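You operate a simulated robot arm through the tools that you are given. There is no shell and no other tool. Be economical: measure what you need, move in short steps, check, and stop when the job is done.

You are at the controls of a simulated robot arm. One attempt, no reset.

JOB
Open the tied sack and give the green jug one scoop from it.
Fine: free the short red lever, push the brown knob in, scoop back; spill nothing.
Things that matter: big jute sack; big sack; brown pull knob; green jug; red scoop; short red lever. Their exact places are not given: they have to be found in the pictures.

Only the result counts: the job must be done as asked and must still hold three seconds after the hand-in. Knocking over, shifting, dropping, spilling or breaking anything else fails it.

ROBOT AND FRAMES
A 7-joint arm with a three-finger gripper on a trunk, on a base that drives. Base frame: it is fixed to the floor where the robot stands at the start and does not move with it; the origin is under the middle of the robot, x ahead of it, y to its left, z up; the surface under the hand at the start is at about z = 840. Units: mm, degrees, N and s.
With the tool pointing down near the work surface it reaches from about 140 to 880 mm from the robot's upright axis, wherever it stands. Its first joint turns from -166.0 to 166.0 degrees. Places, roughly: big jute sack [700, -100, 800]; big sack [700, -100, 800]; brown pull knob [500, 100, 900]; short red lever [500, 0, 900]. Payload 2.94 kg.
The tool frame sits at the grasp point between the pads (the TCP): z along the fingers, y along the line on which they close. The tips reach 30 mm beyond it. Largest opening 132 mm; the body of the gripper starts 107 mm behind the TCP.
Orientation is that of the tool frame in the base frame, as a unit quaternion [w, x, y, z]. With the fingers straight down and closing along the base's y, the tool's x points along the base's -x, its y along +y and its z along -z.

CONTROLS
- The arm moves only by the tool send_rows. Its argument "targets" is a list of rows, each a list of 7 numbers: the shift along the base's x, y, z in mm, then the turn, a rotation vector about the base's x, y, z in degrees, then the gripper command, from -1 (shut) to 1 (fully open), values between in proportion. In form: [[tx, ty, tz, wx, wy, wz, claw], ...]. A call has 1 to 12 rows; each row shifts and turns the commanded pose from where the row before left it. A row lasts 0.2 s, in which the tool goes at most 50 mm and 8.6 degrees; a call with a longer step from one row to the next is refused whole, and so is a gripper value outside its range. Where a pose cannot be reached the arm comes as near as it can. A force on the tool above 40 N (or 10 N above the force at the start of the call, whichever is more), or a blocked arm, ends the call early, and 0.2 s more pass. Each finger halts on what it meets, pressing with about 34 N; the grip force reading is that of the motor and also rises with nothing between the fingers. The clock runs only during rows and for 0.2 s after the last one: add rows that do not move to give the fingers time. It gives the time, the measured TCP pose, the force on the tool (base axes), the opening and the grip force at its end, in the units of the frame above (readings bear some noise), with the torque about the TCP (base axes, N m) and any sound that the robot's microphone picked up.
- Cameras (640 x 400 px; columns grow to the right, rows downward): "scene" is now at [18.5, 133.8, 1737.5]; the picture's right is [-0.76, -0.65, 0.00], its down [-0.52, 0.61, -0.60] and it looks along [0.39, -0.46, -0.80] (base axes); focal length 292 px, centre (320, 200). "wrist" rides on the gripper at [72, 3, -144] in the tool frame; the picture's right is [-0.04, 1.00, 0.00], its down [-0.88, -0.04, -0.48] and it looks along [-0.48, -0.02, 0.88] (tool axes); focal length 256 px, centre (320, 200).
- capture(camera): a new picture of that camera. It takes no simulated time.
- raise_lower(by): slides the trunk up (or, below 0, down) by that many mm; the arm and the scene camera ride with it, the base frame stays. It gives what a move gives, with no picture.
- base_move(legs): drives the robot by 1 to 6 legs, each [ahead, left, turn to the left] in mm, mm and degrees, along the robot's own axes; the way and the turn of a leg run together, so that a leg with both is an arc; at most 1500 mm and 180 degrees a leg. The arm and the cameras ride along, it lands a little off, and it stops where it bumps. It gives what a move gives.
- pan_tilt(pan, tilt): turns the head with the scene camera to pan (to the left, within 143 degrees either way) and tilt (down, from -29 to 69), counted from straight ahead of the robot. It gives what a move gives.
- probe_pixels(camera, pixels): for up to 12 pixels [column, row] of the newest picture of that camera ("zoom" is the newest enlarged one), the place [x, y, z] in the base frame of the surface seen there, good to about 2 mm. It takes no simulated time.
- zoom(camera, box): a new picture of the part [left, top, right, bottom] of that camera's present view, enlarged. It takes no simulated time.
- sign_off(): hands the job in; it is judged then, once.

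Go step by step. Measure first, check grasps and placings, and put right what went wrong. The budget is 80 turns and 60 pictures, counting those below and the enlarged ones. Unless the task says otherwise, let go and move clear before handing in, and close with one line.

The tools are called after "Request:" as a command line: name --pt "numbers of a row" for each row, then --argument value for the rest, lists and objects as JSON in quotes. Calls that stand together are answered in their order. send_rows: Moves the arm, as the interface text tells. Its arguments: {"type":"object","properties":{"targets":{"type":"array","items":{"type":"array","items":{"type":"number"}}}},"required":["targets"]} The other tools are called the same way: raise_lower (by) slides the trunk up or down; base_move (legs) drives the base; pan_tilt (pan, tilt) turns the head that bears the scene camera; capture (camera) takes a picture; probe_pixels (camera, pixels) gives the place of the surface under pixels of a picture; zoom (camera, box) takes an enlarged picture of a part of a camera's view; sign_off () hands the job in.

At the start:

```text
time_s: 0.0
tool_pos: [469.3, -165.4, 1282.6]
tool_rot: [-0.001, -0.001, 1.0, 0.0]
contact_force: [-0.4, -0.7, 0.5]
torque: [-0.01, 0.0, 0.0]
grip_width: 131.9
gripper_force: 0.1
trunk travel left (down, up): [-250.0, 290.0]
robot x, y, heading: [0.8, -1.2, 0.2]
head pan, tilt: [-49.8, 53.1]
```

scene: 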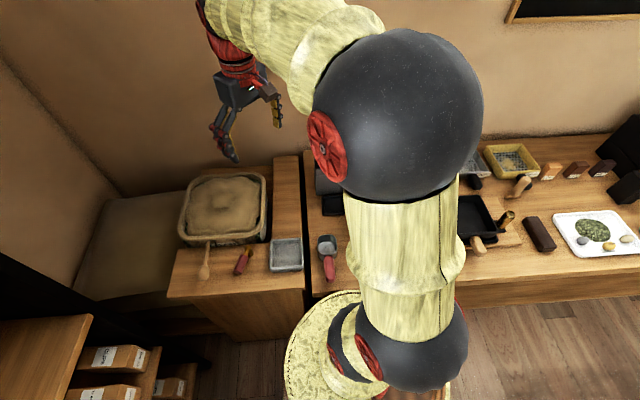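
wrist: 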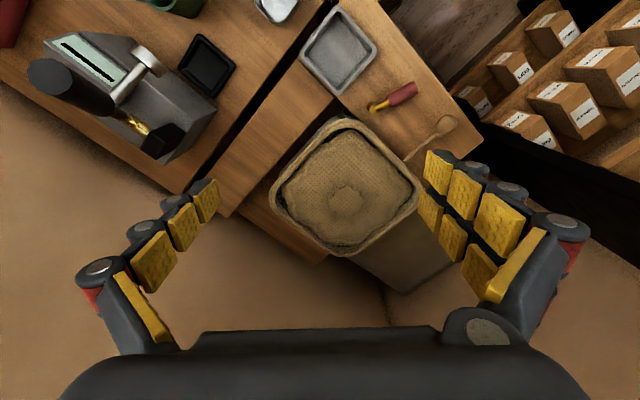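

The first pictures show the open-topped basket/sack (scene ~[222,205]) and a red-handled tool, but the arm hides a lot. I'll look around with the head.

Request:
zoom --camera "scene" --box '[140, 140, 360, 300]'

Request:
zoom --camera "wrist" --box '[0, 0, 480, 300]'

Request:
pan_tilt --pan 0 --tilt 45

Request:
capture --camera "scene"

```text
2.50 times, centred on (250, 220) of scene
```

zoom: 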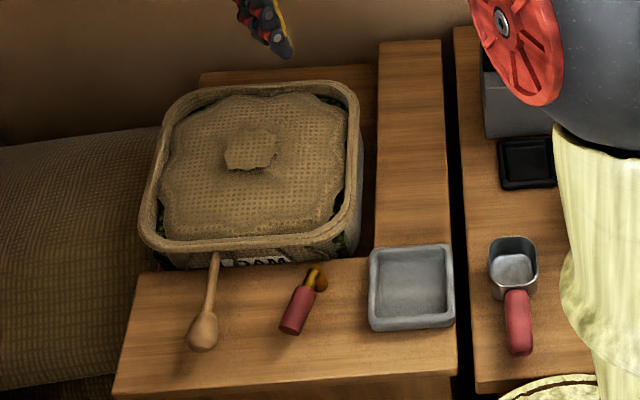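

```text
1.33 times, centred on (240, 150) of wrist
```

zoom: 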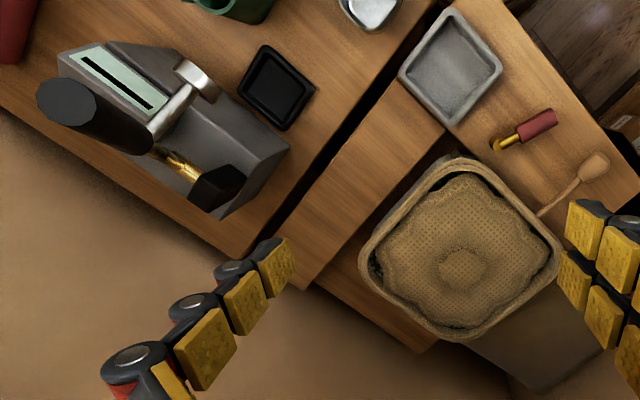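

```text
time_s: 1.2
tool_pos: [467.8, -165.1, 1283.2]
tool_rot: [0.0, 0.0, 1.0, -0.001]
contact_force: [-0.4, -0.6, -0.1]
torque: [0.02, 0.02, 0.02]
grip_width: 132.2
gripper_force: 0.0
trunk travel left (down, up): [-250.0, 290.0]
robot x, y, heading: [0.3, -3.4, -0.3]
head pan, tilt: [0.0, 45.0]
```

```text
55 pictures are left
```

scene: 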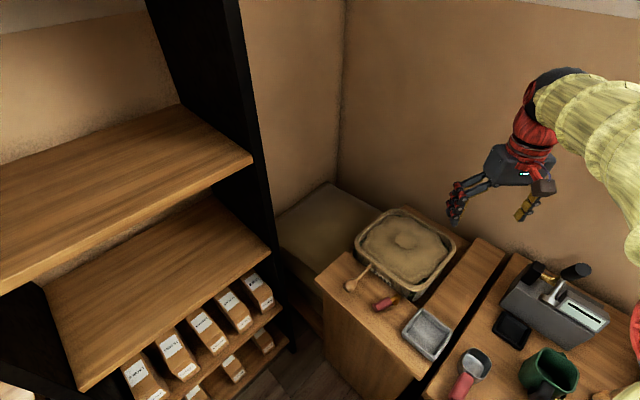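

Pan 0 shows the tied sack at (405,245), a knob on a rod (352,285), a red lever (385,303), a tray (428,333), red scoop (470,370), green jug (548,372). I'll zoom in and probe.

Request:
zoom --camera "scene" --box '[320, 190, 480, 290]'

Request:
zoom --camera "scene" --box '[330, 260, 450, 335]'

Request:
probe_pixels --camera "scene" --pixels '[[351, 286], [366, 268], [378, 308], [392, 298], [404, 240], [428, 333], [405, 210], [440, 350], [330, 262], [374, 213], [455, 243], [413, 290]]'

Request:
pan_tilt --pan -30 --tilt 60

Request:
capture --camera "scene"

```text
4.00 times, centred on (400, 240) of scene
```

zoom: 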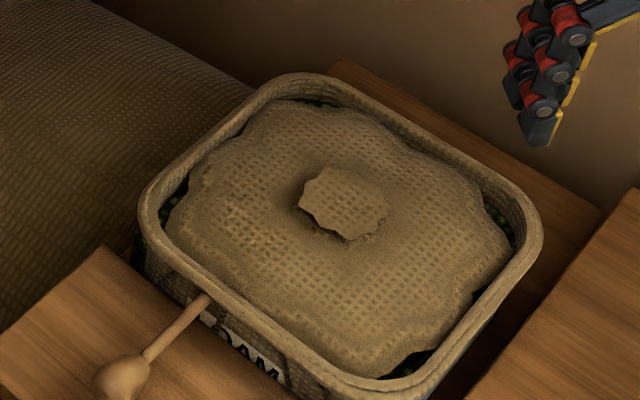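

```text
5.33 times, centred on (390, 298) of scene
```

zoom: 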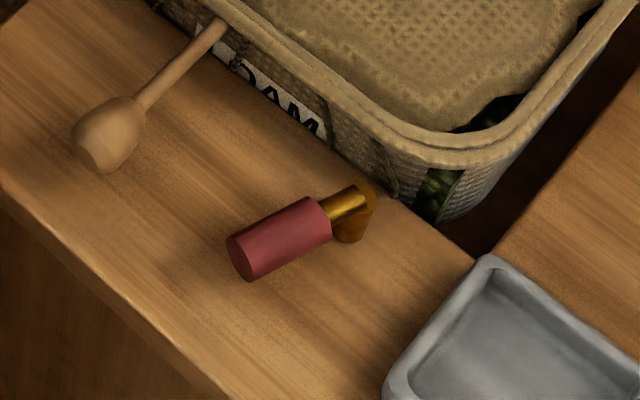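

```text
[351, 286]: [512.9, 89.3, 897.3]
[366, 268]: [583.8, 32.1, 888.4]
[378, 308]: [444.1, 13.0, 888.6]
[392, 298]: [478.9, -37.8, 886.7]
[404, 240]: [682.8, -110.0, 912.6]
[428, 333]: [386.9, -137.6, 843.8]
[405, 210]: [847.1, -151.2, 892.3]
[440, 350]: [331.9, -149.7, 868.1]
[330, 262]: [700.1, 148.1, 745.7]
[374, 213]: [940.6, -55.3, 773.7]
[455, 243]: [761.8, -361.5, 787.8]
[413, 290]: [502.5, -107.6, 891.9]
```

```text
time_s: 2.1
tool_pos: [468.1, -165.7, 1282.5]
tool_rot: [0.0, -0.001, 1.0, 0.001]
contact_force: [-0.6, -0.7, -0.3]
torque: [-0.01, -0.02, -0.01]
grip_width: 131.7
gripper_force: 0.1
trunk travel left (down, up): [-250.0, 290.0]
robot x, y, heading: [-1.4, 1.4, 0.3]
head pan, tilt: [-30.0, 60.0]
```

```text
52 pictures are left
```

scene: 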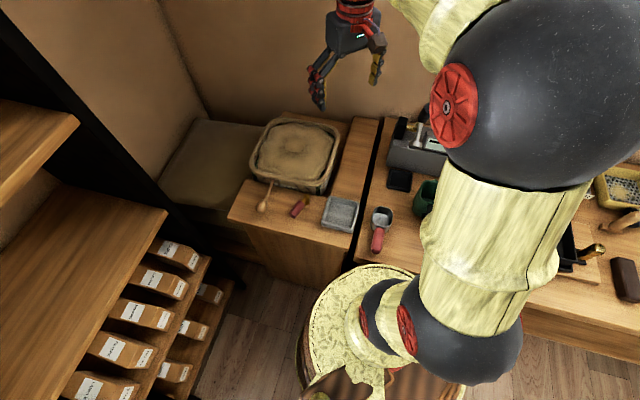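

The lever pivots near (478,-38) with its handle toward (444,13), and the knob sits at about (513,89,897) on a rod into the sack. I'll bring the wrist camera over these for a clear view.

Request:
send_rows --pt "-22 25 -29 0 0 0 1" --pt "-22 25 -29 0 0 0 1" --pt "-22 25 -29 0 0 0 1" --pt "-22 25 -29 0 0 0 1" --pt "-22 25 -29 0 0 0 1" --pt "-21 25 -29 0 0 0 1"

Request:
capture --camera "wrist"

Request:
zoom --camera "scene" --box '[220, 100, 460, 250]'

```text
time_s: 3.5
tool_pos: [337.2, -11.4, 1110.2]
tool_rot: [0.0, -0.001, 1.0, 0.0]
contact_force: [-0.1, 0.2, 0.9]
torque: [0.0, 0.01, -0.03]
grip_width: 131.8
gripper_force: 0.1
trunk travel left (down, up): [-250.0, 290.0]
robot x, y, heading: [-0.9, 2.1, -0.2]
head pan, tilt: [-30.0, 60.0]
```

```text
51 pictures are left
```

wrist: 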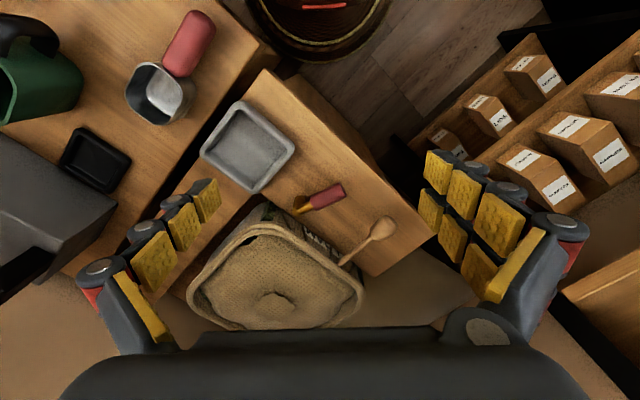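

```text
2.67 times, centred on (340, 175) of scene
```

zoom: 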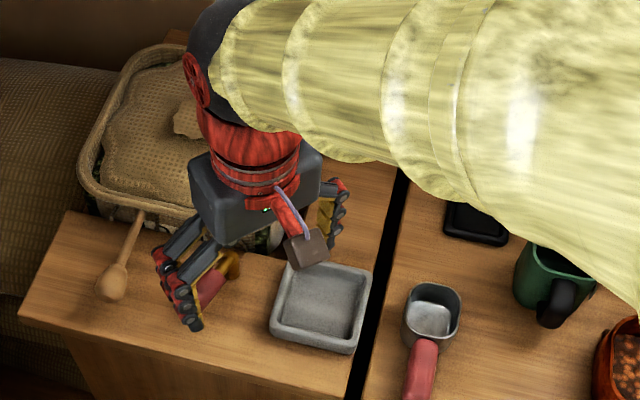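

Request:
zoom --camera "wrist" --box '[240, 160, 432, 280]'

Request:
probe_pixels --camera "zoom" --pixels '[[335, 95], [282, 115], [230, 143], [205, 132], [207, 155], [475, 228], [430, 262], [345, 325], [335, 160], [490, 330], [220, 200], [118, 440]]'

Request:
probe_pixels --camera "wrist" --pixels '[[192, 42], [160, 90], [140, 120], [185, 80], [70, 70], [5, 100], [25, 35], [248, 147], [200, 150], [295, 152], [270, 290], [90, 160]]'

```text
3.33 times, centred on (336, 220) of wrist
```

zoom: 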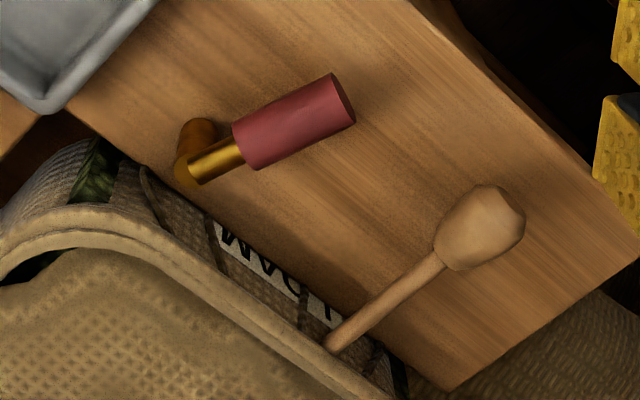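

```text
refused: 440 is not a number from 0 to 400
```

```text
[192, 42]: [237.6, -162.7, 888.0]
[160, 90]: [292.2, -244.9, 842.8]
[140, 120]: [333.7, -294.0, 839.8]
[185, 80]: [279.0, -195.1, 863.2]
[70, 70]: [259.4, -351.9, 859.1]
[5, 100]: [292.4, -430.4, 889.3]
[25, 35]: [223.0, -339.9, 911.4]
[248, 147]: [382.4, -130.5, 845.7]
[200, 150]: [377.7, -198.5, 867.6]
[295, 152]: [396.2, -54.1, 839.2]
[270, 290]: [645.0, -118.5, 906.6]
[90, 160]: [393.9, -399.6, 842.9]
```

The lever is a horizontal arm on an upright brass post; the knob rod enters the sack front. Probing details in the enlarged view.

Request:
probe_pixels --camera "zoom" --pixels '[[335, 95], [282, 120], [230, 158], [200, 170], [198, 130], [475, 228], [430, 262], [345, 335], [450, 265], [490, 300], [180, 180], [515, 235]]'

Request:
zoom --camera "wrist" --box '[0, 0, 240, 150]'

Request:
probe_pixels --camera "zoom" --pixels '[[540, 55], [480, 180], [455, 185], [345, 230], [430, 330], [520, 250], [430, 165], [420, 250], [10, 200], [200, 230], [90, 60], [120, 110]]'

```text
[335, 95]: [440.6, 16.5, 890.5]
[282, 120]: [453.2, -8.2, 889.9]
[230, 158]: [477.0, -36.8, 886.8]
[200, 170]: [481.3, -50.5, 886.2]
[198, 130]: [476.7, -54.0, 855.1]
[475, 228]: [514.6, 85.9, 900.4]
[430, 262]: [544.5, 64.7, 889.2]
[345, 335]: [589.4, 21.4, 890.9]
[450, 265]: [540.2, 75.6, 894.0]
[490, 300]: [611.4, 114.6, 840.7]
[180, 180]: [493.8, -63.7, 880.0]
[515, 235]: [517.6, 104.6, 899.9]
```

```text
2.67 times, centred on (120, 75) of wrist
```

zoom: 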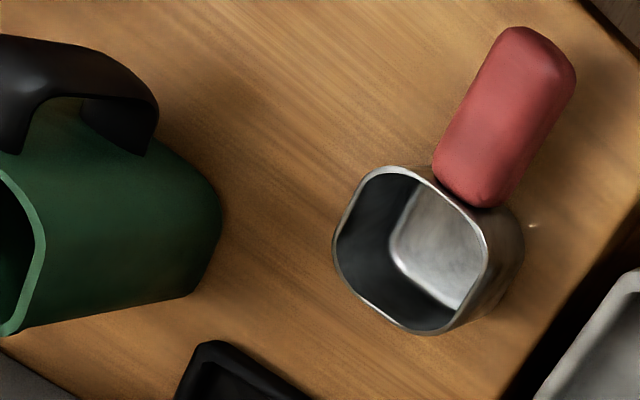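

```text
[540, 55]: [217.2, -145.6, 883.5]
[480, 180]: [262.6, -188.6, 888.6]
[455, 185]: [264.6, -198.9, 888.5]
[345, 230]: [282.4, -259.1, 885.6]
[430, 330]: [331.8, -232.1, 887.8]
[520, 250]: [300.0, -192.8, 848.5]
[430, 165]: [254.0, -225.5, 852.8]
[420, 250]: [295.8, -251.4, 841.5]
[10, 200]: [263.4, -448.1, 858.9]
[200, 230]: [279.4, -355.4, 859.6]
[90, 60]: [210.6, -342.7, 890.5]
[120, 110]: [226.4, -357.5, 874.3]
```

Lever arm lies along (-0.54,0.84), top z≈890, over table z≈840. I'll straddle the handle loosely with the fingers (closing axis across it) to feel which way it turns, first hovering above.

Request:
send_rows --pt "14 2 -14 0 0 -7.2 0.1" --pt "14 2 -14 0 0 -7.2 0.1" --pt "14 2 -14 0 0 -7.2 0.1" --pt "14 2 -14 0 0 -7.2 0.1" --pt "14 2 -14 0 0 -7.2 0.1" --pt "14 2 -14 0 0 -7.2 0.1" --pt "14 2 -14 0 0 -7.2 0.1" --pt "12 1 -12 0 0 -7 0.1" --pt "0 0 0 0 0 0 0.1"

Request:
capture --camera "wrist"

```text
time_s: 5.5
tool_pos: [447.6, -1.3, 999.5]
tool_rot: [0.0, 0.481, 0.877, 0.0]
contact_force: [-0.2, -0.2, 0.3]
torque: [0.03, 0.04, 0.0]
grip_width: 72.5
gripper_force: 0.0
trunk travel left (down, up): [-250.0, 290.0]
robot x, y, heading: [-1.5, 0.5, 0.1]
head pan, tilt: [-30.0, 60.0]
```

```text
47 pictures are left
```

wrist: 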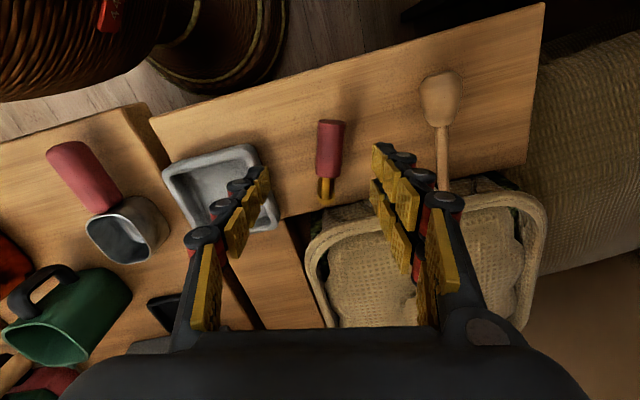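

The handle at (330,150) lies between the fingers and along the view. Lowering to straddle it.

Request:
send_rows --pt "0 0 -38 0 0 0 0.1" --pt "0 0 -38 0 0 0 0.1" --pt "0 3 -38 0 0 0 0.1" --pt "0 0 0 0 0 0 0.1"

Request:
zoom --camera "wrist" --box '[160, 0, 560, 250]'

```text
time_s: 6.5
tool_pos: [446.4, 2.0, 886.0]
tool_rot: [0.001, 0.48, 0.877, 0.0]
contact_force: [-0.1, -0.2, 0.5]
torque: [-0.03, -0.01, 0.0]
grip_width: 72.4
gripper_force: 0.1
trunk travel left (down, up): [-250.0, 290.0]
robot x, y, heading: [-0.9, -0.2, 0.1]
head pan, tilt: [-30.0, 60.0]
```

```text
1.60 times, centred on (360, 125) of wrist
```

zoom: 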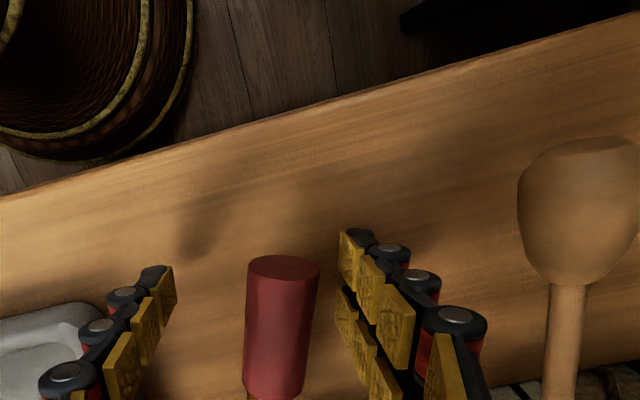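

Handle sits nearer the right finger; I'll centre on it, narrow the gap to ~44 mm and nudge toward +u gently.

Request:
send_rows --pt "4 2.5 0 0 0 0 -0.1" --pt "4 2.5 0 0 0 0 -0.33" --pt "0 0 0 0 0 0 -0.33" --pt "0 0 0 0 0 0 -0.33"

Request:
send_rows --pt "7 4.5 0 0 0 0 -0.33" --pt "7 4.5 0 0 0 0 -0.33" --pt "5 3.2 0 0 0 0 -0.33"

Request:
zoom --camera "wrist" --box '[160, 0, 560, 250]'

```text
time_s: 7.5
tool_pos: [455.8, 6.3, 885.5]
tool_rot: [0.0, 0.48, 0.877, 0.0]
contact_force: [-0.3, 0.0, -0.1]
torque: [-0.01, 0.04, -0.02]
grip_width: 44.3
gripper_force: 0.0
trunk travel left (down, up): [-250.0, 290.0]
robot x, y, heading: [2.1, 0.1, 0.1]
head pan, tilt: [-30.0, 60.0]
```

```text
time_s: 8.3
tool_pos: [470.2, 17.6, 884.0]
tool_rot: [-0.003, 0.481, 0.877, -0.002]
contact_force: [-22.4, -13.0, -0.9]
torque: [0.14, 0.15, -0.29]
grip_width: 60.9
gripper_force: 13.1
trunk travel left (down, up): [-250.0, 290.0]
robot x, y, heading: [1.2, 0.6, -0.2]
head pan, tilt: [-30.0, 60.0]
```

```text
1.60 times, centred on (360, 125) of wrist
```

zoom: 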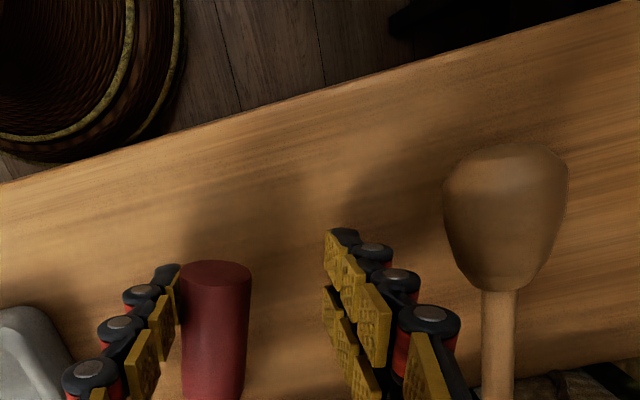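

No motion toward +u at 26 N: it's stopped that way. Now nudging back the other way.

Request:
send_rows --pt "-8 -5 0 0 0 0 -0.33" --pt "-8 -5 0 0 0 0 -0.33" --pt "-8 -5 0 0 0 0 -0.33" --pt "-6 -4 0 0 0 0 -0.33"

Request:
zoom --camera "wrist" --box '[160, 0, 560, 250]'

```text
time_s: 9.3
tool_pos: [447.2, 1.9, 883.7]
tool_rot: [0.001, 0.481, 0.877, 0.001]
contact_force: [0.9, 0.3, 0.8]
torque: [-0.03, -0.03, 0.0]
grip_width: 45.0
gripper_force: 0.1
trunk travel left (down, up): [-250.0, 290.0]
robot x, y, heading: [-0.8, -4.0, 0.1]
head pan, tilt: [-30.0, 60.0]
```

```text
1.60 times, centred on (360, 125) of wrist
```

zoom: 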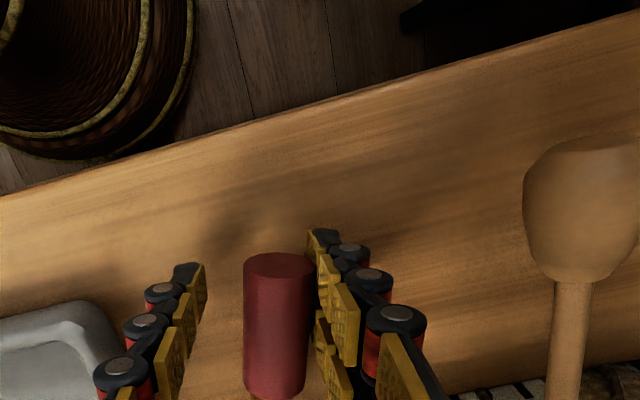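

Request:
send_rows --pt "-6 -4 0 0 0 0 -0.33" --pt "-6 -4 0 0 0 0 -0.33" --pt "-4 -2.5 0 0 0 0 -0.33"

Request:
zoom --camera "wrist" --box '[160, 0, 560, 250]'

```text
time_s: 10.1
tool_pos: [429.7, -8.9, 886.1]
tool_rot: [-0.001, 0.481, 0.877, -0.001]
contact_force: [1.0, 1.3, -0.2]
torque: [0.01, -0.02, 0.03]
grip_width: 45.2
gripper_force: 0.5
trunk travel left (down, up): [-250.0, 290.0]
robot x, y, heading: [-0.1, -0.4, 0.0]
head pan, tilt: [-30.0, 60.0]
```

```text
1.60 times, centred on (360, 125) of wrist
```

zoom: 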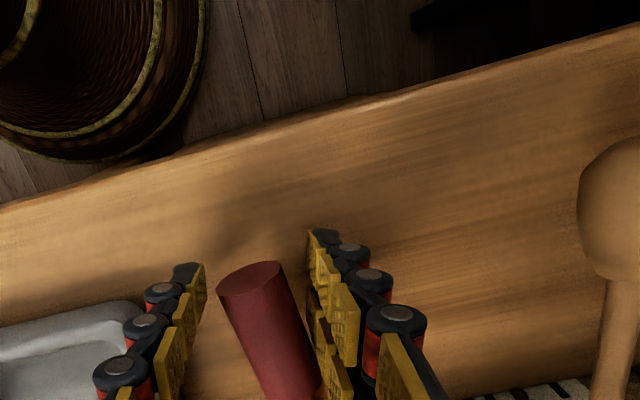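

The lever swings freely toward the tray. I'll raise the tips above the tray rim and follow the arc about the post at (487,-57), watching for the stop.

Request:
send_rows --pt "0 0 13 0 0 0 -0.33" --pt "-4 -10 0 0 0 8 -0.33" --pt "-5 -9 0 0 0 8 -0.33" --pt "-3 -9 0 0 0 8 -0.33"

Request:
zoom --camera "wrist" --box '[160, 0, 560, 250]'

```text
time_s: 11.1
tool_pos: [416.2, -38.0, 898.5]
tool_rot: [0.0, 0.287, 0.958, 0.0]
contact_force: [-1.4, 0.0, 0.1]
torque: [-0.01, -0.02, 0.01]
grip_width: 44.8
gripper_force: 0.1
trunk travel left (down, up): [-250.0, 290.0]
robot x, y, heading: [2.4, -0.4, 0.3]
head pan, tilt: [-30.0, 60.0]
```

```text
1.60 times, centred on (360, 125) of wrist
```

zoom: 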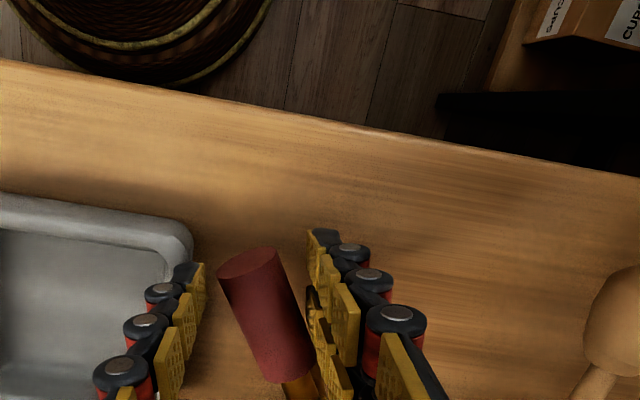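

Still free. Continuing the arc, a touch higher for the tray rim.

Request:
send_rows --pt "0 0 5 0 0 0 -0.33" --pt "-2 -10 0 0 0 8 -0.33" --pt "0 -10 0 0 0 8 -0.33" --pt "1 -10 0 0 0 8 -0.33"

Request:
zoom --camera "wrist" --box '[160, 0, 560, 250]'

```text
time_s: 12.1
tool_pos: [416.6, -65.4, 902.6]
tool_rot: [0.0, 0.081, 0.997, -0.001]
contact_force: [8.6, 25.2, -8.6]
torque: [0.37, -0.02, 0.44]
grip_width: 60.6
gripper_force: 12.0
trunk travel left (down, up): [-250.0, 290.0]
robot x, y, heading: [0.9, -2.5, 0.3]
head pan, tilt: [-30.0, 60.0]
```

```text
1.60 times, centred on (360, 125) of wrist
```

zoom: 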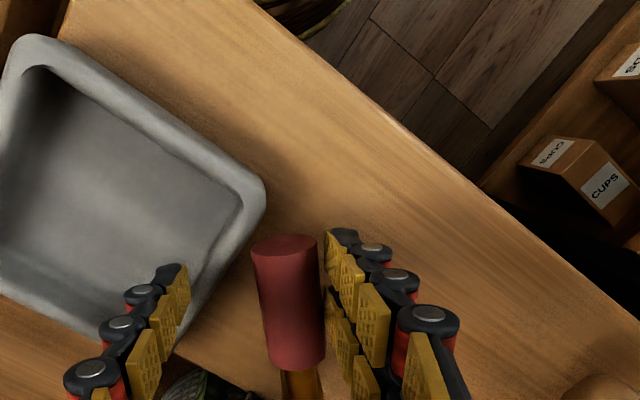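

Force rose to ~27 N: the lever has met its stop after ~60°. Backing off and rising to look whether it stays and whether the tray stayed put.

Request:
send_rows --pt "0 6 0 0 0 0 -0.33" --pt "0 6 20 0 0 0 -0.1" --pt "0 5 40 0 0 0 0" --pt "0 0 45 0 0 0 0" --pt "-30 0 35 0 0 0 0"

Request:
capture --camera "wrist"

Request:
probe_pixels --camera "wrist" --pixels '[[320, 150], [300, 160], [310, 180], [230, 150], [390, 200]]'

```text
time_s: 13.3
tool_pos: [384.0, -48.4, 1040.8]
tool_rot: [0.001, 0.082, 0.997, 0.001]
contact_force: [0.3, 0.6, 0.0]
torque: [-0.01, -0.03, 0.03]
grip_width: 66.1
gripper_force: 0.0
trunk travel left (down, up): [-250.0, 290.0]
robot x, y, heading: [-2.1, -1.9, -0.3]
head pan, tilt: [-30.0, 60.0]
```

```text
40 pictures are left
```

wrist: 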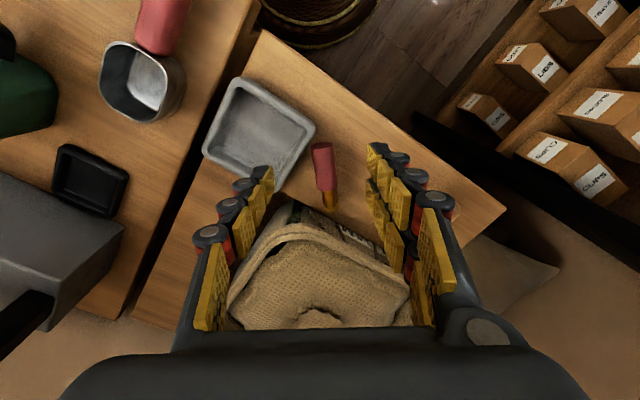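

```text
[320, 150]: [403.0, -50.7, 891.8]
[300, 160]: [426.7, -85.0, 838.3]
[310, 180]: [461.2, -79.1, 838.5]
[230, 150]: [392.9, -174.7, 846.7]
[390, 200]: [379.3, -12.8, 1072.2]
```

The lever stays at its new stop (handle now pointing to about (403,-51)), tray unaffected. Next: closed fingers just outboard of the knob, aligned with its rod, then push in along (0.70,-0.70).

Request:
send_rows --pt "16 30 -7 0 0 -6 -0.5" --pt "16 30 -7 0 0 -6 -1" --pt "16 30 -7 0 0 -6 -1" --pt "16 30 -7 0 0 -6 -1" --pt "16 30 -7 0 0 -6 -1" --pt "14 28 -6 0 0 -6 -1" --pt "0 0 0 0 0 0 -1"

Request:
capture --camera "wrist"

Request:
probe_pixels --camera "wrist" --pixels '[[290, 185], [320, 180], [330, 200], [310, 170]]'

```text
time_s: 14.9
tool_pos: [477.8, 126.5, 1000.0]
tool_rot: [0.0, 0.387, 0.922, 0.0]
contact_force: [1.2, 0.6, 0.8]
torque: [0.01, 0.02, -0.03]
grip_width: 0.3
gripper_force: 28.4
trunk travel left (down, up): [-250.0, 290.0]
robot x, y, heading: [2.5, 1.5, -0.2]
head pan, tilt: [-30.0, 60.0]
```

```text
39 pictures are left
```

wrist: 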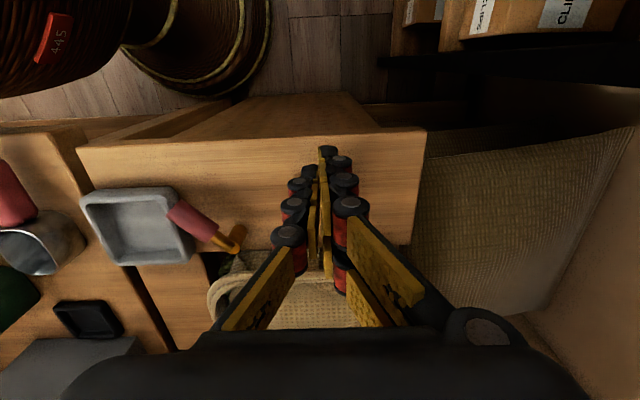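

```text
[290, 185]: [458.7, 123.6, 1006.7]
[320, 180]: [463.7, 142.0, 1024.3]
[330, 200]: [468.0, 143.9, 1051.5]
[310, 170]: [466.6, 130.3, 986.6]
```

Fingers line up with the knob (hidden behind them). Lowering and then pushing in gently.

Request:
send_rows --pt "-2 2 -36 0 0 0 -1" --pt "-2 2 -36 0 0 0 -1" --pt "0 0 -34 0 0 0 -1" --pt "0 0 0 0 0 0 -1"

Request:
send_rows --pt "7 -7 0 0 0 0 -1" --pt "7 -7 0 0 0 0 -1" --pt "5 -5 0 0 0 0 -1" --pt "5 -5 0 0 0 0 -1"

Request:
capture --camera "wrist"

```text
time_s: 15.9
tool_pos: [473.8, 134.1, 894.8]
tool_rot: [0.0, 0.386, 0.922, 0.001]
contact_force: [0.3, 0.0, -0.6]
torque: [0.01, 0.0, 0.01]
grip_width: 0.1
gripper_force: 28.4
trunk travel left (down, up): [-250.0, 290.0]
robot x, y, heading: [4.3, -2.9, 0.4]
head pan, tilt: [-30.0, 60.0]
```

```text
time_s: 16.9
tool_pos: [499.0, 108.4, 896.2]
tool_rot: [0.0, 0.386, 0.922, 0.0]
contact_force: [-0.6, 1.2, -0.5]
torque: [0.03, 0.03, 0.03]
grip_width: 0.1
gripper_force: 28.6
trunk travel left (down, up): [-250.0, 290.0]
robot x, y, heading: [-0.9, -2.7, 0.2]
head pan, tilt: [-30.0, 60.0]
```

```text
38 pictures are left
```

wrist: 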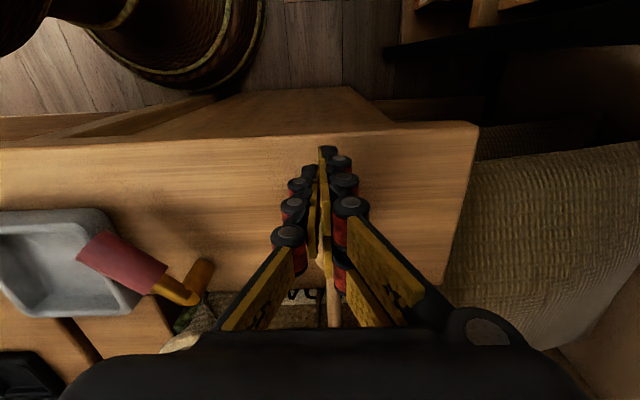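

The rod at (333,300) is lined up right behind the fingers; pushing on.

Request:
send_rows --pt "5 -5 0 0 0 0 -1" --pt "5 -5 0 0 0 0 -1" --pt "5 -5 0 0 0 0 -1" --pt "5 -5 0 0 0 0 -1"

Request:
capture --camera "scene"

```text
time_s: 17.9
tool_pos: [519.3, 86.8, 894.2]
tool_rot: [-0.001, 0.385, 0.923, -0.001]
contact_force: [-1.1, 1.4, -1.4]
torque: [0.0, 0.02, 0.02]
grip_width: 0.0
gripper_force: 28.8
trunk travel left (down, up): [-250.0, 290.0]
robot x, y, heading: [0.1, 2.2, -0.1]
head pan, tilt: [-30.0, 60.0]
```

```text
37 pictures are left
```

scene: 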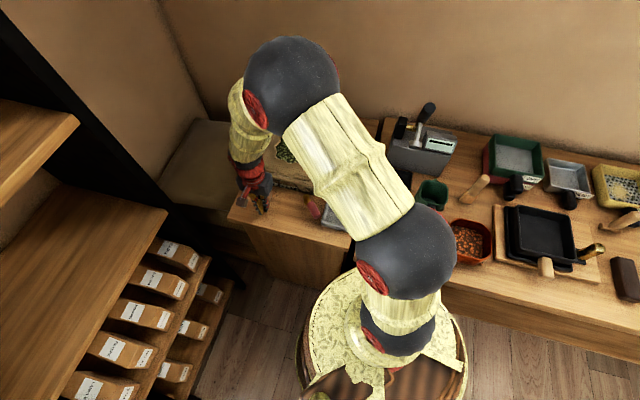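

Green contents now show at (285,150): pushing in opens the sack. Continuing to the stop.

Request:
send_rows --pt "5 -5 0 0 0 0 -1" --pt "5 -5 0 0 0 0 -1" --pt "5 -5 0 0 0 0 -1" --pt "5 -5 0 0 0 0 -1" --pt "4 -4 0 0 0 0 -1"

Request:
zoom --camera "wrist" --box '[160, 100, 480, 300]'

```text
time_s: 19.1
tool_pos: [545.2, 62.7, 894.0]
tool_rot: [0.0, 0.386, 0.923, 0.0]
contact_force: [-2.5, 0.0, -0.6]
torque: [0.02, 0.07, -0.01]
grip_width: 0.1
gripper_force: 28.0
trunk travel left (down, up): [-250.0, 290.0]
robot x, y, heading: [1.1, 3.8, 0.1]
head pan, tilt: [-30.0, 60.0]
```

```text
2.00 times, centred on (320, 200) of wrist
```

zoom: 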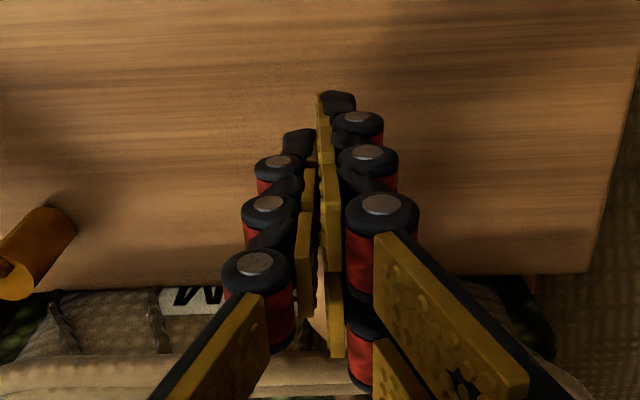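

Request:
send_rows --pt "4 -4 0 0 0 0 -1" --pt "4 -4 0 0 0 0 -1" --pt "4 -4 0 0 0 0 -1" --pt "3 -3 0 0 0 0 -1"

Request:
zoom --camera "wrist" --box '[160, 100, 480, 300]'

```text
time_s: 20.1
tool_pos: [554.2, 51.9, 895.8]
tool_rot: [-0.001, 0.385, 0.923, -0.001]
contact_force: [-18.8, 33.5, 11.8]
torque: [0.36, -0.14, 0.34]
grip_width: 0.1
gripper_force: 29.1
trunk travel left (down, up): [-250.0, 290.0]
robot x, y, heading: [1.6, 0.6, 0.3]
head pan, tilt: [-30.0, 60.0]
```

```text
2.00 times, centred on (320, 200) of wrist
```

zoom: 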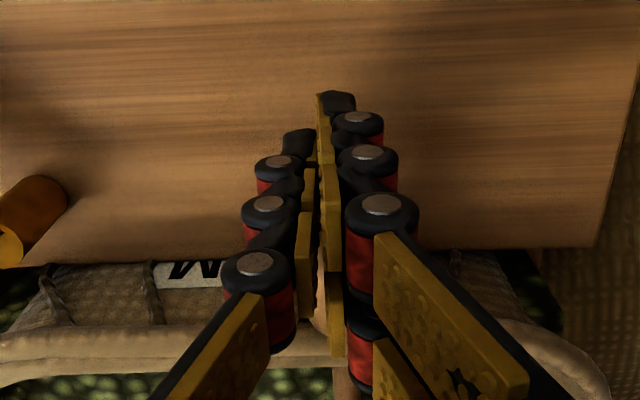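

Firm stop (38 N): the knob is fully in. Backing off, rising, and viewing the sack.

Request:
send_rows --pt "-10 10 0 0 0 0 -1" --pt "-20 20 0 0 0 0 -1" --pt "-10 10 40 0 0 0 -0.5" --pt "-10 0 48 0 0 0 0" --pt "-20 0 45 0 0 0 0.5" --pt "-20 -20 40 0 0 0 1" --pt "-20 -20 40 0 0 0 1"

Request:
capture --camera "wrist"

```text
time_s: 21.7
tool_pos: [447.2, 48.2, 1109.3]
tool_rot: [0.0, 0.386, 0.922, 0.0]
contact_force: [-0.4, 0.3, 0.4]
torque: [-0.02, -0.03, 0.02]
grip_width: 75.2
gripper_force: 0.0
trunk travel left (down, up): [-250.0, 290.0]
robot x, y, heading: [0.1, 1.2, -0.1]
head pan, tilt: [-30.0, 60.0]
```

```text
34 pictures are left
```

wrist: 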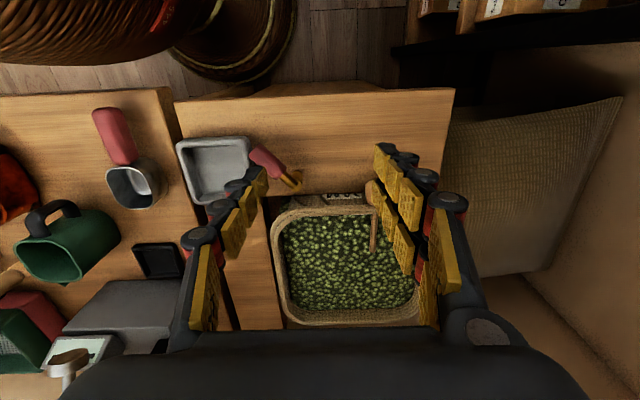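

The sack is open, full of green pellets; the rod sticks inside at (373,235). Measuring the fill, rim, scoop and jug.

Request:
probe_pixels --camera "wrist" --pixels '[[340, 260], [300, 230], [310, 290], [390, 290], [373, 245], [340, 211], [278, 260], [420, 300], [340, 322], [290, 220], [350, 230], [375, 215]]'

Request:
zoom --camera "wrist" --box '[0, 90, 208, 220]'

Request:
probe_pixels --camera "wrist" --pixels '[[110, 112], [122, 155], [130, 168], [115, 190], [150, 170], [140, 205], [20, 245], [80, 280], [55, 265], [60, 210], [20, 225], [135, 190]]'

```text
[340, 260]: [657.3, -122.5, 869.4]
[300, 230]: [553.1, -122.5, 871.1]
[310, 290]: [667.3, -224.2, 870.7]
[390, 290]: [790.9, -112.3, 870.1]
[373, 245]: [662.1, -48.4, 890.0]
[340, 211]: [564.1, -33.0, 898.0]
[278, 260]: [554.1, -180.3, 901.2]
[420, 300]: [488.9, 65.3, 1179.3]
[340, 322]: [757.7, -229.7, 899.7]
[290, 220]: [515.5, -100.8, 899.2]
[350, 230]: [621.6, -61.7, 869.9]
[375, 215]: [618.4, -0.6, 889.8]
```

```text
3.08 times, centred on (104, 155) of wrist
```

zoom: 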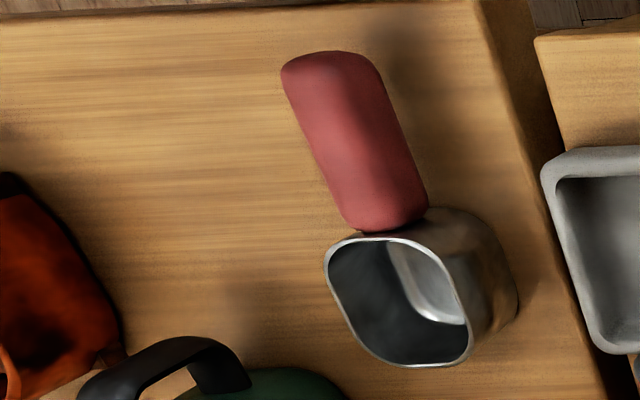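

```text
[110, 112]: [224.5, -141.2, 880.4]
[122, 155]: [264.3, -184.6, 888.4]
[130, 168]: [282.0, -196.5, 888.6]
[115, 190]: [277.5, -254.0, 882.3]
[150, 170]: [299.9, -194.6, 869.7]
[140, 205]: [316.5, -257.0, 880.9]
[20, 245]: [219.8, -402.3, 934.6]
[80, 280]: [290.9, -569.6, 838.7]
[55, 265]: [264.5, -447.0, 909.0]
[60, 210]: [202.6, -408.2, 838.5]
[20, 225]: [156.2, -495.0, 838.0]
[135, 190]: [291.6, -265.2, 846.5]
```

Fill is at z≈870, rim z≈900, and there's room to scoop clear of the rod. Scoop handle centre is about (241,-163,880); moving the hand above it for precise measures of scoop and jug.

Request:
send_rows --pt "-30 -30 -5 0 0 0 1" --pt "-30 -30 -5 0 0 0 1" --pt "-30 -30 -5 0 0 0 1" --pt "-30 -30 -5 0 0 0 1" --pt "-30 -30 -5 0 0 0 1" --pt "-28 -30 -5 0 0 0 1" --pt "-28 -30 -5 0 0 0 1" --pt "0 0 0 0 0 0 1"

Request:
capture --camera "wrist"

```text
time_s: 23.5
tool_pos: [242.9, -163.6, 1075.2]
tool_rot: [0.0, 0.386, 0.922, 0.0]
contact_force: [0.1, -0.2, 0.1]
torque: [0.01, 0.0, 0.02]
grip_width: 131.9
gripper_force: 0.0
trunk travel left (down, up): [-250.0, 290.0]
robot x, y, heading: [-2.3, -2.5, -0.1]
head pan, tilt: [-30.0, 60.0]
```

```text
32 pictures are left
```

wrist: 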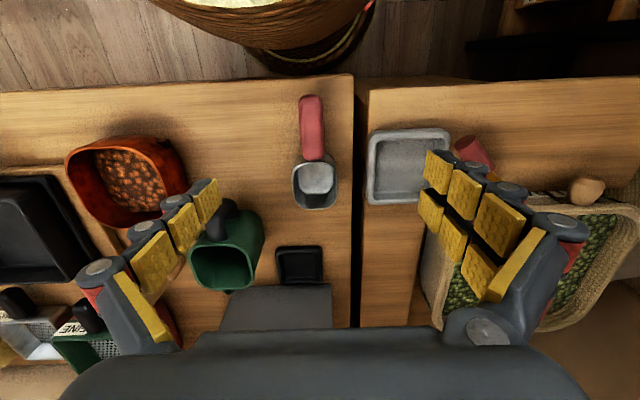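

Request:
zoom --camera "wrist" --box '[260, 85, 388, 165]'

Request:
probe_pixels --camera "wrist" --pixels '[[304, 100], [320, 100], [304, 150], [323, 150], [312, 125], [316, 161], [295, 182], [336, 182], [315, 208], [314, 97], [318, 182], [345, 182]]'

Request:
zoom --camera "wrist" --box '[165, 180, 325, 300]'

Request:
probe_pixels --camera "wrist" --pixels '[[190, 250], [252, 250], [230, 288], [195, 285], [250, 285], [222, 247], [225, 265], [227, 203], [215, 240], [262, 225], [300, 265], [285, 258]]'

```text
5.00 times, centred on (324, 125) of wrist
```

zoom: 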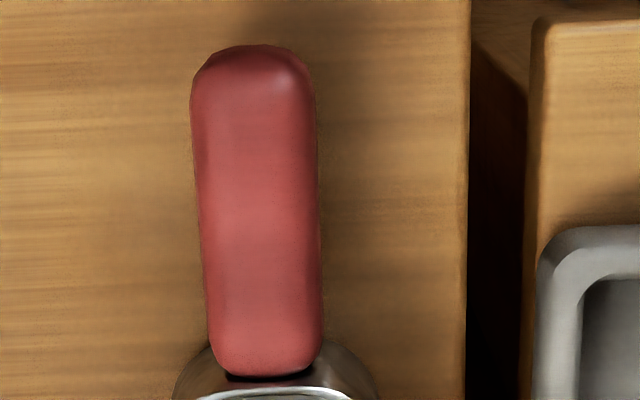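

```text
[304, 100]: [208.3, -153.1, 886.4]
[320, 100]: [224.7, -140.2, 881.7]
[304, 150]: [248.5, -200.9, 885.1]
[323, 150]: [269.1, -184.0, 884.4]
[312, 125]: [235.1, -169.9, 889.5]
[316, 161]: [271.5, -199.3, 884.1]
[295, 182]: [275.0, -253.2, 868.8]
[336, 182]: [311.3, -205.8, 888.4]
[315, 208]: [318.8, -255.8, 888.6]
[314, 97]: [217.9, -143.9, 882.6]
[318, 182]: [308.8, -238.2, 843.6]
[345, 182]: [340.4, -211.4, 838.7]
```

```text
3.33 times, centred on (245, 240) of wrist
```

zoom: 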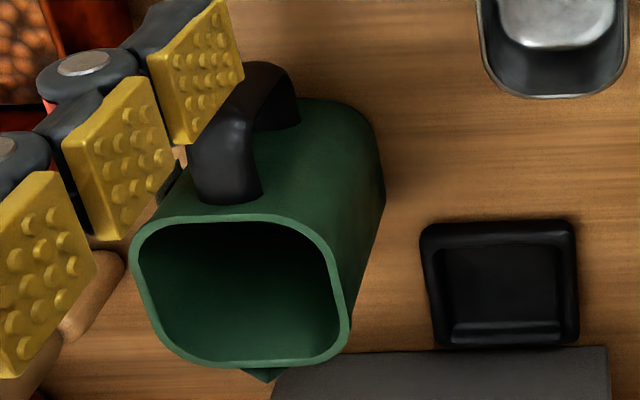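

```text
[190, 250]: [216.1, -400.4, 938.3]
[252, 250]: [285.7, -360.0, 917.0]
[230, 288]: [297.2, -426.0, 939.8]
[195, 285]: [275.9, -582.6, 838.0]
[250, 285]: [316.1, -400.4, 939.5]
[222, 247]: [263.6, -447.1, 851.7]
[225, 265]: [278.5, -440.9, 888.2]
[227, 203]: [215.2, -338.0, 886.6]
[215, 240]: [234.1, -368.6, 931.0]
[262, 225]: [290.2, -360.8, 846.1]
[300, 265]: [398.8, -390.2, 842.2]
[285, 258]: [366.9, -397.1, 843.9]
```

Scoop handle (30 mm wide, top z≈888) and jug mouth (≈70 mm square at z≈940, centre ≈(279,-395)) are measured. Before grasping, I'll rehearse the pouring pose empty: yaw -88° beside the jug, then roll the hand back toward the robot.

Request:
send_rows --pt "8 -16 0 0 0 -8 -0.3" --pt "8 -16 0 0 0 -8 -0.3" --pt "8 -16 0 0 0 -8 -0.3" --pt "8 -16 0 0 0 -8 -0.3" --pt "8 -16 0 0 0 -8 -0.3" --pt "8 -16 0 0 0 -8 -0.3" --pt "8 -16 0 0 0 -8 -0.3" --pt "8 -16 0 0 0 -8 -0.3" --pt "8 -16 0 0 0 -8 -0.3" --pt "8 -16 0 0 0 -8 -0.3" --pt "8 -17 0 0 0 -8 -0.3"

Request:
send_rows --pt "0 0 0 -5.9 -6.1 0 -0.3" --pt "0 0 0 -5.9 -6.1 0 -0.3" --pt "0 0 0 -5.9 -6.1 0 -0.3" --pt "0 0 0 -5.9 -6.1 0 -0.3" --pt "0 0 0 -5.9 -6.1 0 -0.3" --pt "0 0 0 -5.9 -6.1 0 -0.3" --pt "0 0 0 -5.9 -6.1 0 -0.3" --pt "0 0 0 -5.9 -6.1 0 -0.3" --pt "0 0 0 -5.9 -6.1 0 -0.3" --pt "0 0 0 -5.9 -6.1 0 -0.3" --pt "0 0 0 -5.9 -6.1 0 -0.3" --pt "0 0 0 -5.9 -6.1 0 -0.3"

Request:
capture --camera "scene"

```text
time_s: 25.9
tool_pos: [331.5, -339.2, 1073.2]
tool_rot: [0.0, 0.919, 0.395, -0.001]
contact_force: [-0.3, -0.4, 0.4]
torque: [0.0, 0.01, -0.02]
grip_width: 46.2
gripper_force: 0.0
trunk travel left (down, up): [-250.0, 290.0]
robot x, y, heading: [-1.2, 1.9, 0.0]
head pan, tilt: [-30.0, 60.0]
```

```text
time_s: 28.3
tool_pos: [380.2, -286.6, 1087.2]
tool_rot: [0.606, 0.639, 0.351, 0.319]
contact_force: [-0.3, 0.7, 0.7]
torque: [0.02, -0.01, 0.01]
grip_width: 46.3
gripper_force: 0.1
out of reach, approached as far as the arm can: row 7, 8, 10, 11
trunk travel left (down, up): [-250.0, 290.0]
robot x, y, heading: [-1.0, -2.7, 0.1]
head pan, tilt: [-30.0, 60.0]
stopped in row 11: the arm was blocked; the commanded pose is now the measured one
```

```text
29 pictures are left
```

scene: 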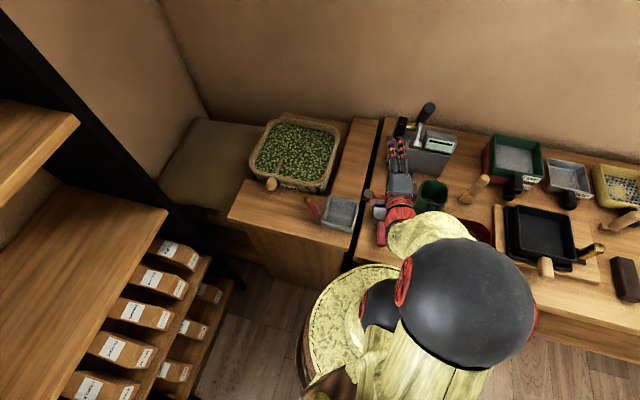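

The roll reached ~87° but ran out of reach with the position off by 70 mm: the robot stands too close. I'll unroll, and check free floor to reposition the base.

Request:
send_rows --pt "-4 -4 2 4.95 6.1 -0.8 -0.3" --pt "-4 -4 2 4.95 6.1 -0.8 -0.3" --pt "-4 -4 2 4.95 6.1 -0.8 -0.3" --pt "-4 -4 2 4.95 6.1 -0.8 -0.3" --pt "-4 -4 2 4.95 6.1 -0.8 -0.3" --pt "-4 -4 2 4.95 6.1 -0.8 -0.3" --pt "-4 -4 2 4.95 6.1 -0.8 -0.3" --pt "-4 -4 2 4.95 6.1 -0.8 -0.3" --pt "-4 -4 2 4.95 6.1 -0.8 -0.3" --pt "-4 -4 2 4.95 6.1 -0.8 -0.3" --pt "-4 -4 2 4.95 6.1 -0.8 -0.3"

Request:
probe_pixels --camera "scene" --pixels '[[190, 395], [20, 300], [150, 240], [215, 300], [165, 212], [240, 330], [240, 213], [350, 258], [480, 280], [300, 395], [320, 285], [500, 330]]'

Request:
pan_tilt --pan 100 --tilt 50

Request:
capture --camera "scene"

Request:
probe_pixels --camera "scene" --pixels '[[320, 390], [320, 300], [320, 200], [480, 300], [480, 200], [560, 300], [160, 300], [80, 200], [100, 380]]'

```text
time_s: 30.7
tool_pos: [339.8, -311.2, 1062.4]
tool_rot: [0.049, 0.913, 0.401, 0.052]
contact_force: [0.9, -0.5, -0.2]
torque: [0.02, 0.02, -0.04]
grip_width: 46.2
gripper_force: 0.1
out of reach, approached as far as the arm can: row 7, 8, 9
trunk travel left (down, up): [-250.0, 290.0]
robot x, y, heading: [1.4, 0.6, 0.1]
head pan, tilt: [-30.0, 60.0]
```

```text
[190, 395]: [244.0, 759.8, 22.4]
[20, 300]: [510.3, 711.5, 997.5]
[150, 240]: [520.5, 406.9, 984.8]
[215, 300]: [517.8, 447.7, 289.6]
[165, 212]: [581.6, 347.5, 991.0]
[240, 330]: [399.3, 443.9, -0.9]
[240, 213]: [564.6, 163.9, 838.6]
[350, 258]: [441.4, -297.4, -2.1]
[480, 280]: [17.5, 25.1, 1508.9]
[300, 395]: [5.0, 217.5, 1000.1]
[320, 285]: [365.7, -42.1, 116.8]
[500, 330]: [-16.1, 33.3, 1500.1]
```

```text
time_s: 32.8
tool_pos: [339.8, -311.2, 1062.8]
tool_rot: [0.051, 0.913, 0.402, 0.053]
contact_force: [0.4, 0.2, 0.8]
torque: [0.0, -0.01, 0.0]
grip_width: 46.2
gripper_force: 0.2
trunk travel left (down, up): [-250.0, 290.0]
robot x, y, heading: [5.0, 1.2, -0.1]
head pan, tilt: [100.0, 50.0]
```

```text
28 pictures are left
```

scene: 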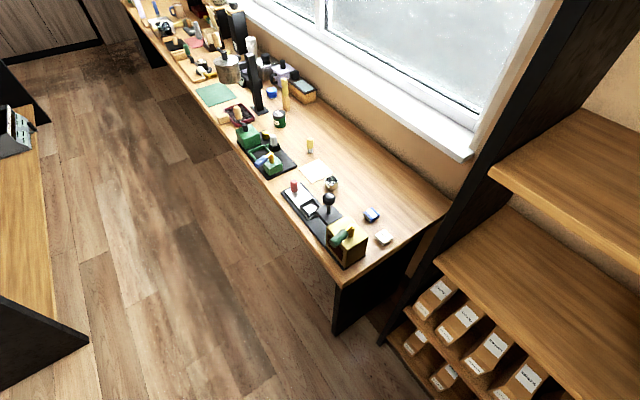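

```text
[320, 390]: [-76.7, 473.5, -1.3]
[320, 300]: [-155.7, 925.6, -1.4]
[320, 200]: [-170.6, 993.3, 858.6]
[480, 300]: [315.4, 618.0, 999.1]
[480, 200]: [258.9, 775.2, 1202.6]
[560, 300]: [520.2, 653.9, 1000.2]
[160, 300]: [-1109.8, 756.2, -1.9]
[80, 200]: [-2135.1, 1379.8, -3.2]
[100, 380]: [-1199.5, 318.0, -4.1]
```

Free floor lies to the robot's left and rear. Shifting the base ~30 mm back and 180 mm left gives good reach to jug, scoop and sack alike.

Request:
base_move --legs '[[-30, 180, 0]]'

Request:
pan_tilt --pan -40 --tilt 55

Request:
capture --camera "scene"

```text
time_s: 34.3
tool_pos: [310.1, -133.8, 1062.4]
tool_rot: [0.051, 0.913, 0.401, 0.053]
contact_force: [0.5, 0.7, -0.1]
torque: [0.01, 0.0, 0.03]
grip_width: 46.3
gripper_force: 0.0
trunk travel left (down, up): [-250.0, 290.0]
robot x, y, heading: [-31.5, 177.2, 0.0]
head pan, tilt: [100.0, 50.0]
```

```text
time_s: 36.5
tool_pos: [309.2, -133.9, 1061.6]
tool_rot: [0.051, 0.913, 0.402, 0.052]
contact_force: [0.4, 0.0, -0.7]
torque: [-0.02, 0.03, 0.02]
grip_width: 46.0
gripper_force: 0.0
trunk travel left (down, up): [-250.0, 290.0]
robot x, y, heading: [-30.9, 175.8, -0.1]
head pan, tilt: [-40.0, 55.0]
```

```text
27 pictures are left
```

scene: 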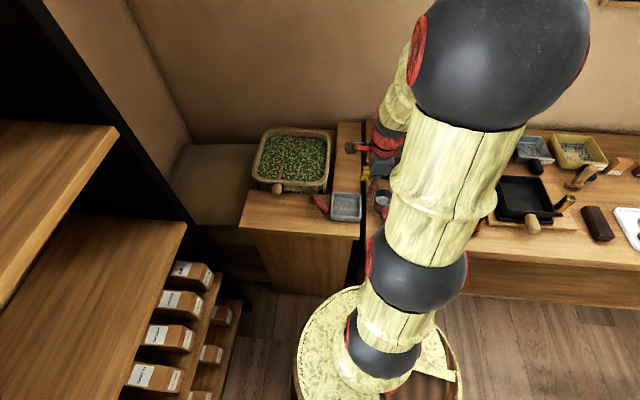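

Rehearsing the pour pose from the new stance.

Request:
send_rows --pt "5 -40 2 1 2.6 -0.3 -0.3" --pt "5 -40 2 1 2.6 -0.3 -0.3" --pt "4 -40 2 1 2.7 -0.3 -0.3" --pt "4 -43 2 0 0 0 -0.3" --pt "4 -43 0 0 0 0 -0.3"

Request:
send_rows --pt "0 0 0 -5.8 -6.1 0 -0.3" --pt "0 0 0 -5.8 -6.1 0 -0.3" --pt "0 0 0 -5.8 -6.1 0 -0.3" --pt "0 0 0 -5.8 -6.1 0 -0.3" --pt "0 0 0 -5.8 -6.1 0 -0.3" --pt "0 0 0 -5.8 -6.1 0 -0.3" --pt "0 0 0 -5.8 -6.1 0 -0.3" --pt "0 0 0 -5.8 -6.1 0 -0.3" --pt "0 0 0 -5.8 -6.1 0 -0.3" --pt "0 0 0 -5.8 -6.1 0 -0.3" --pt "0 0 0 -5.8 -6.1 0 -0.3" --pt "0 0 0 -5.8 -6.1 0 -0.3"

```text
time_s: 37.7
tool_pos: [330.5, -342.3, 1072.3]
tool_rot: [-0.002, 0.919, 0.395, 0.0]
contact_force: [-0.1, -0.2, 0.0]
torque: [0.03, -0.01, 0.02]
grip_width: 46.1
gripper_force: 0.0
trunk travel left (down, up): [-250.0, 290.0]
robot x, y, heading: [-29.5, 173.5, -0.4]
head pan, tilt: [-40.0, 55.0]
```

```text
time_s: 39.5
tool_pos: [327.9, -314.8, 982.1]
tool_rot: [0.412, 0.815, 0.35, 0.207]
contact_force: [-0.4, -0.4, 0.2]
torque: [0.0, -0.01, 0.02]
grip_width: 46.4
gripper_force: 0.0
trunk travel left (down, up): [-250.0, 290.0]
robot x, y, heading: [-27.6, 175.6, -0.2]
head pan, tilt: [-40.0, 55.0]
stopped in row 8: the arm was blocked; the commanded pose is now the measured one
```

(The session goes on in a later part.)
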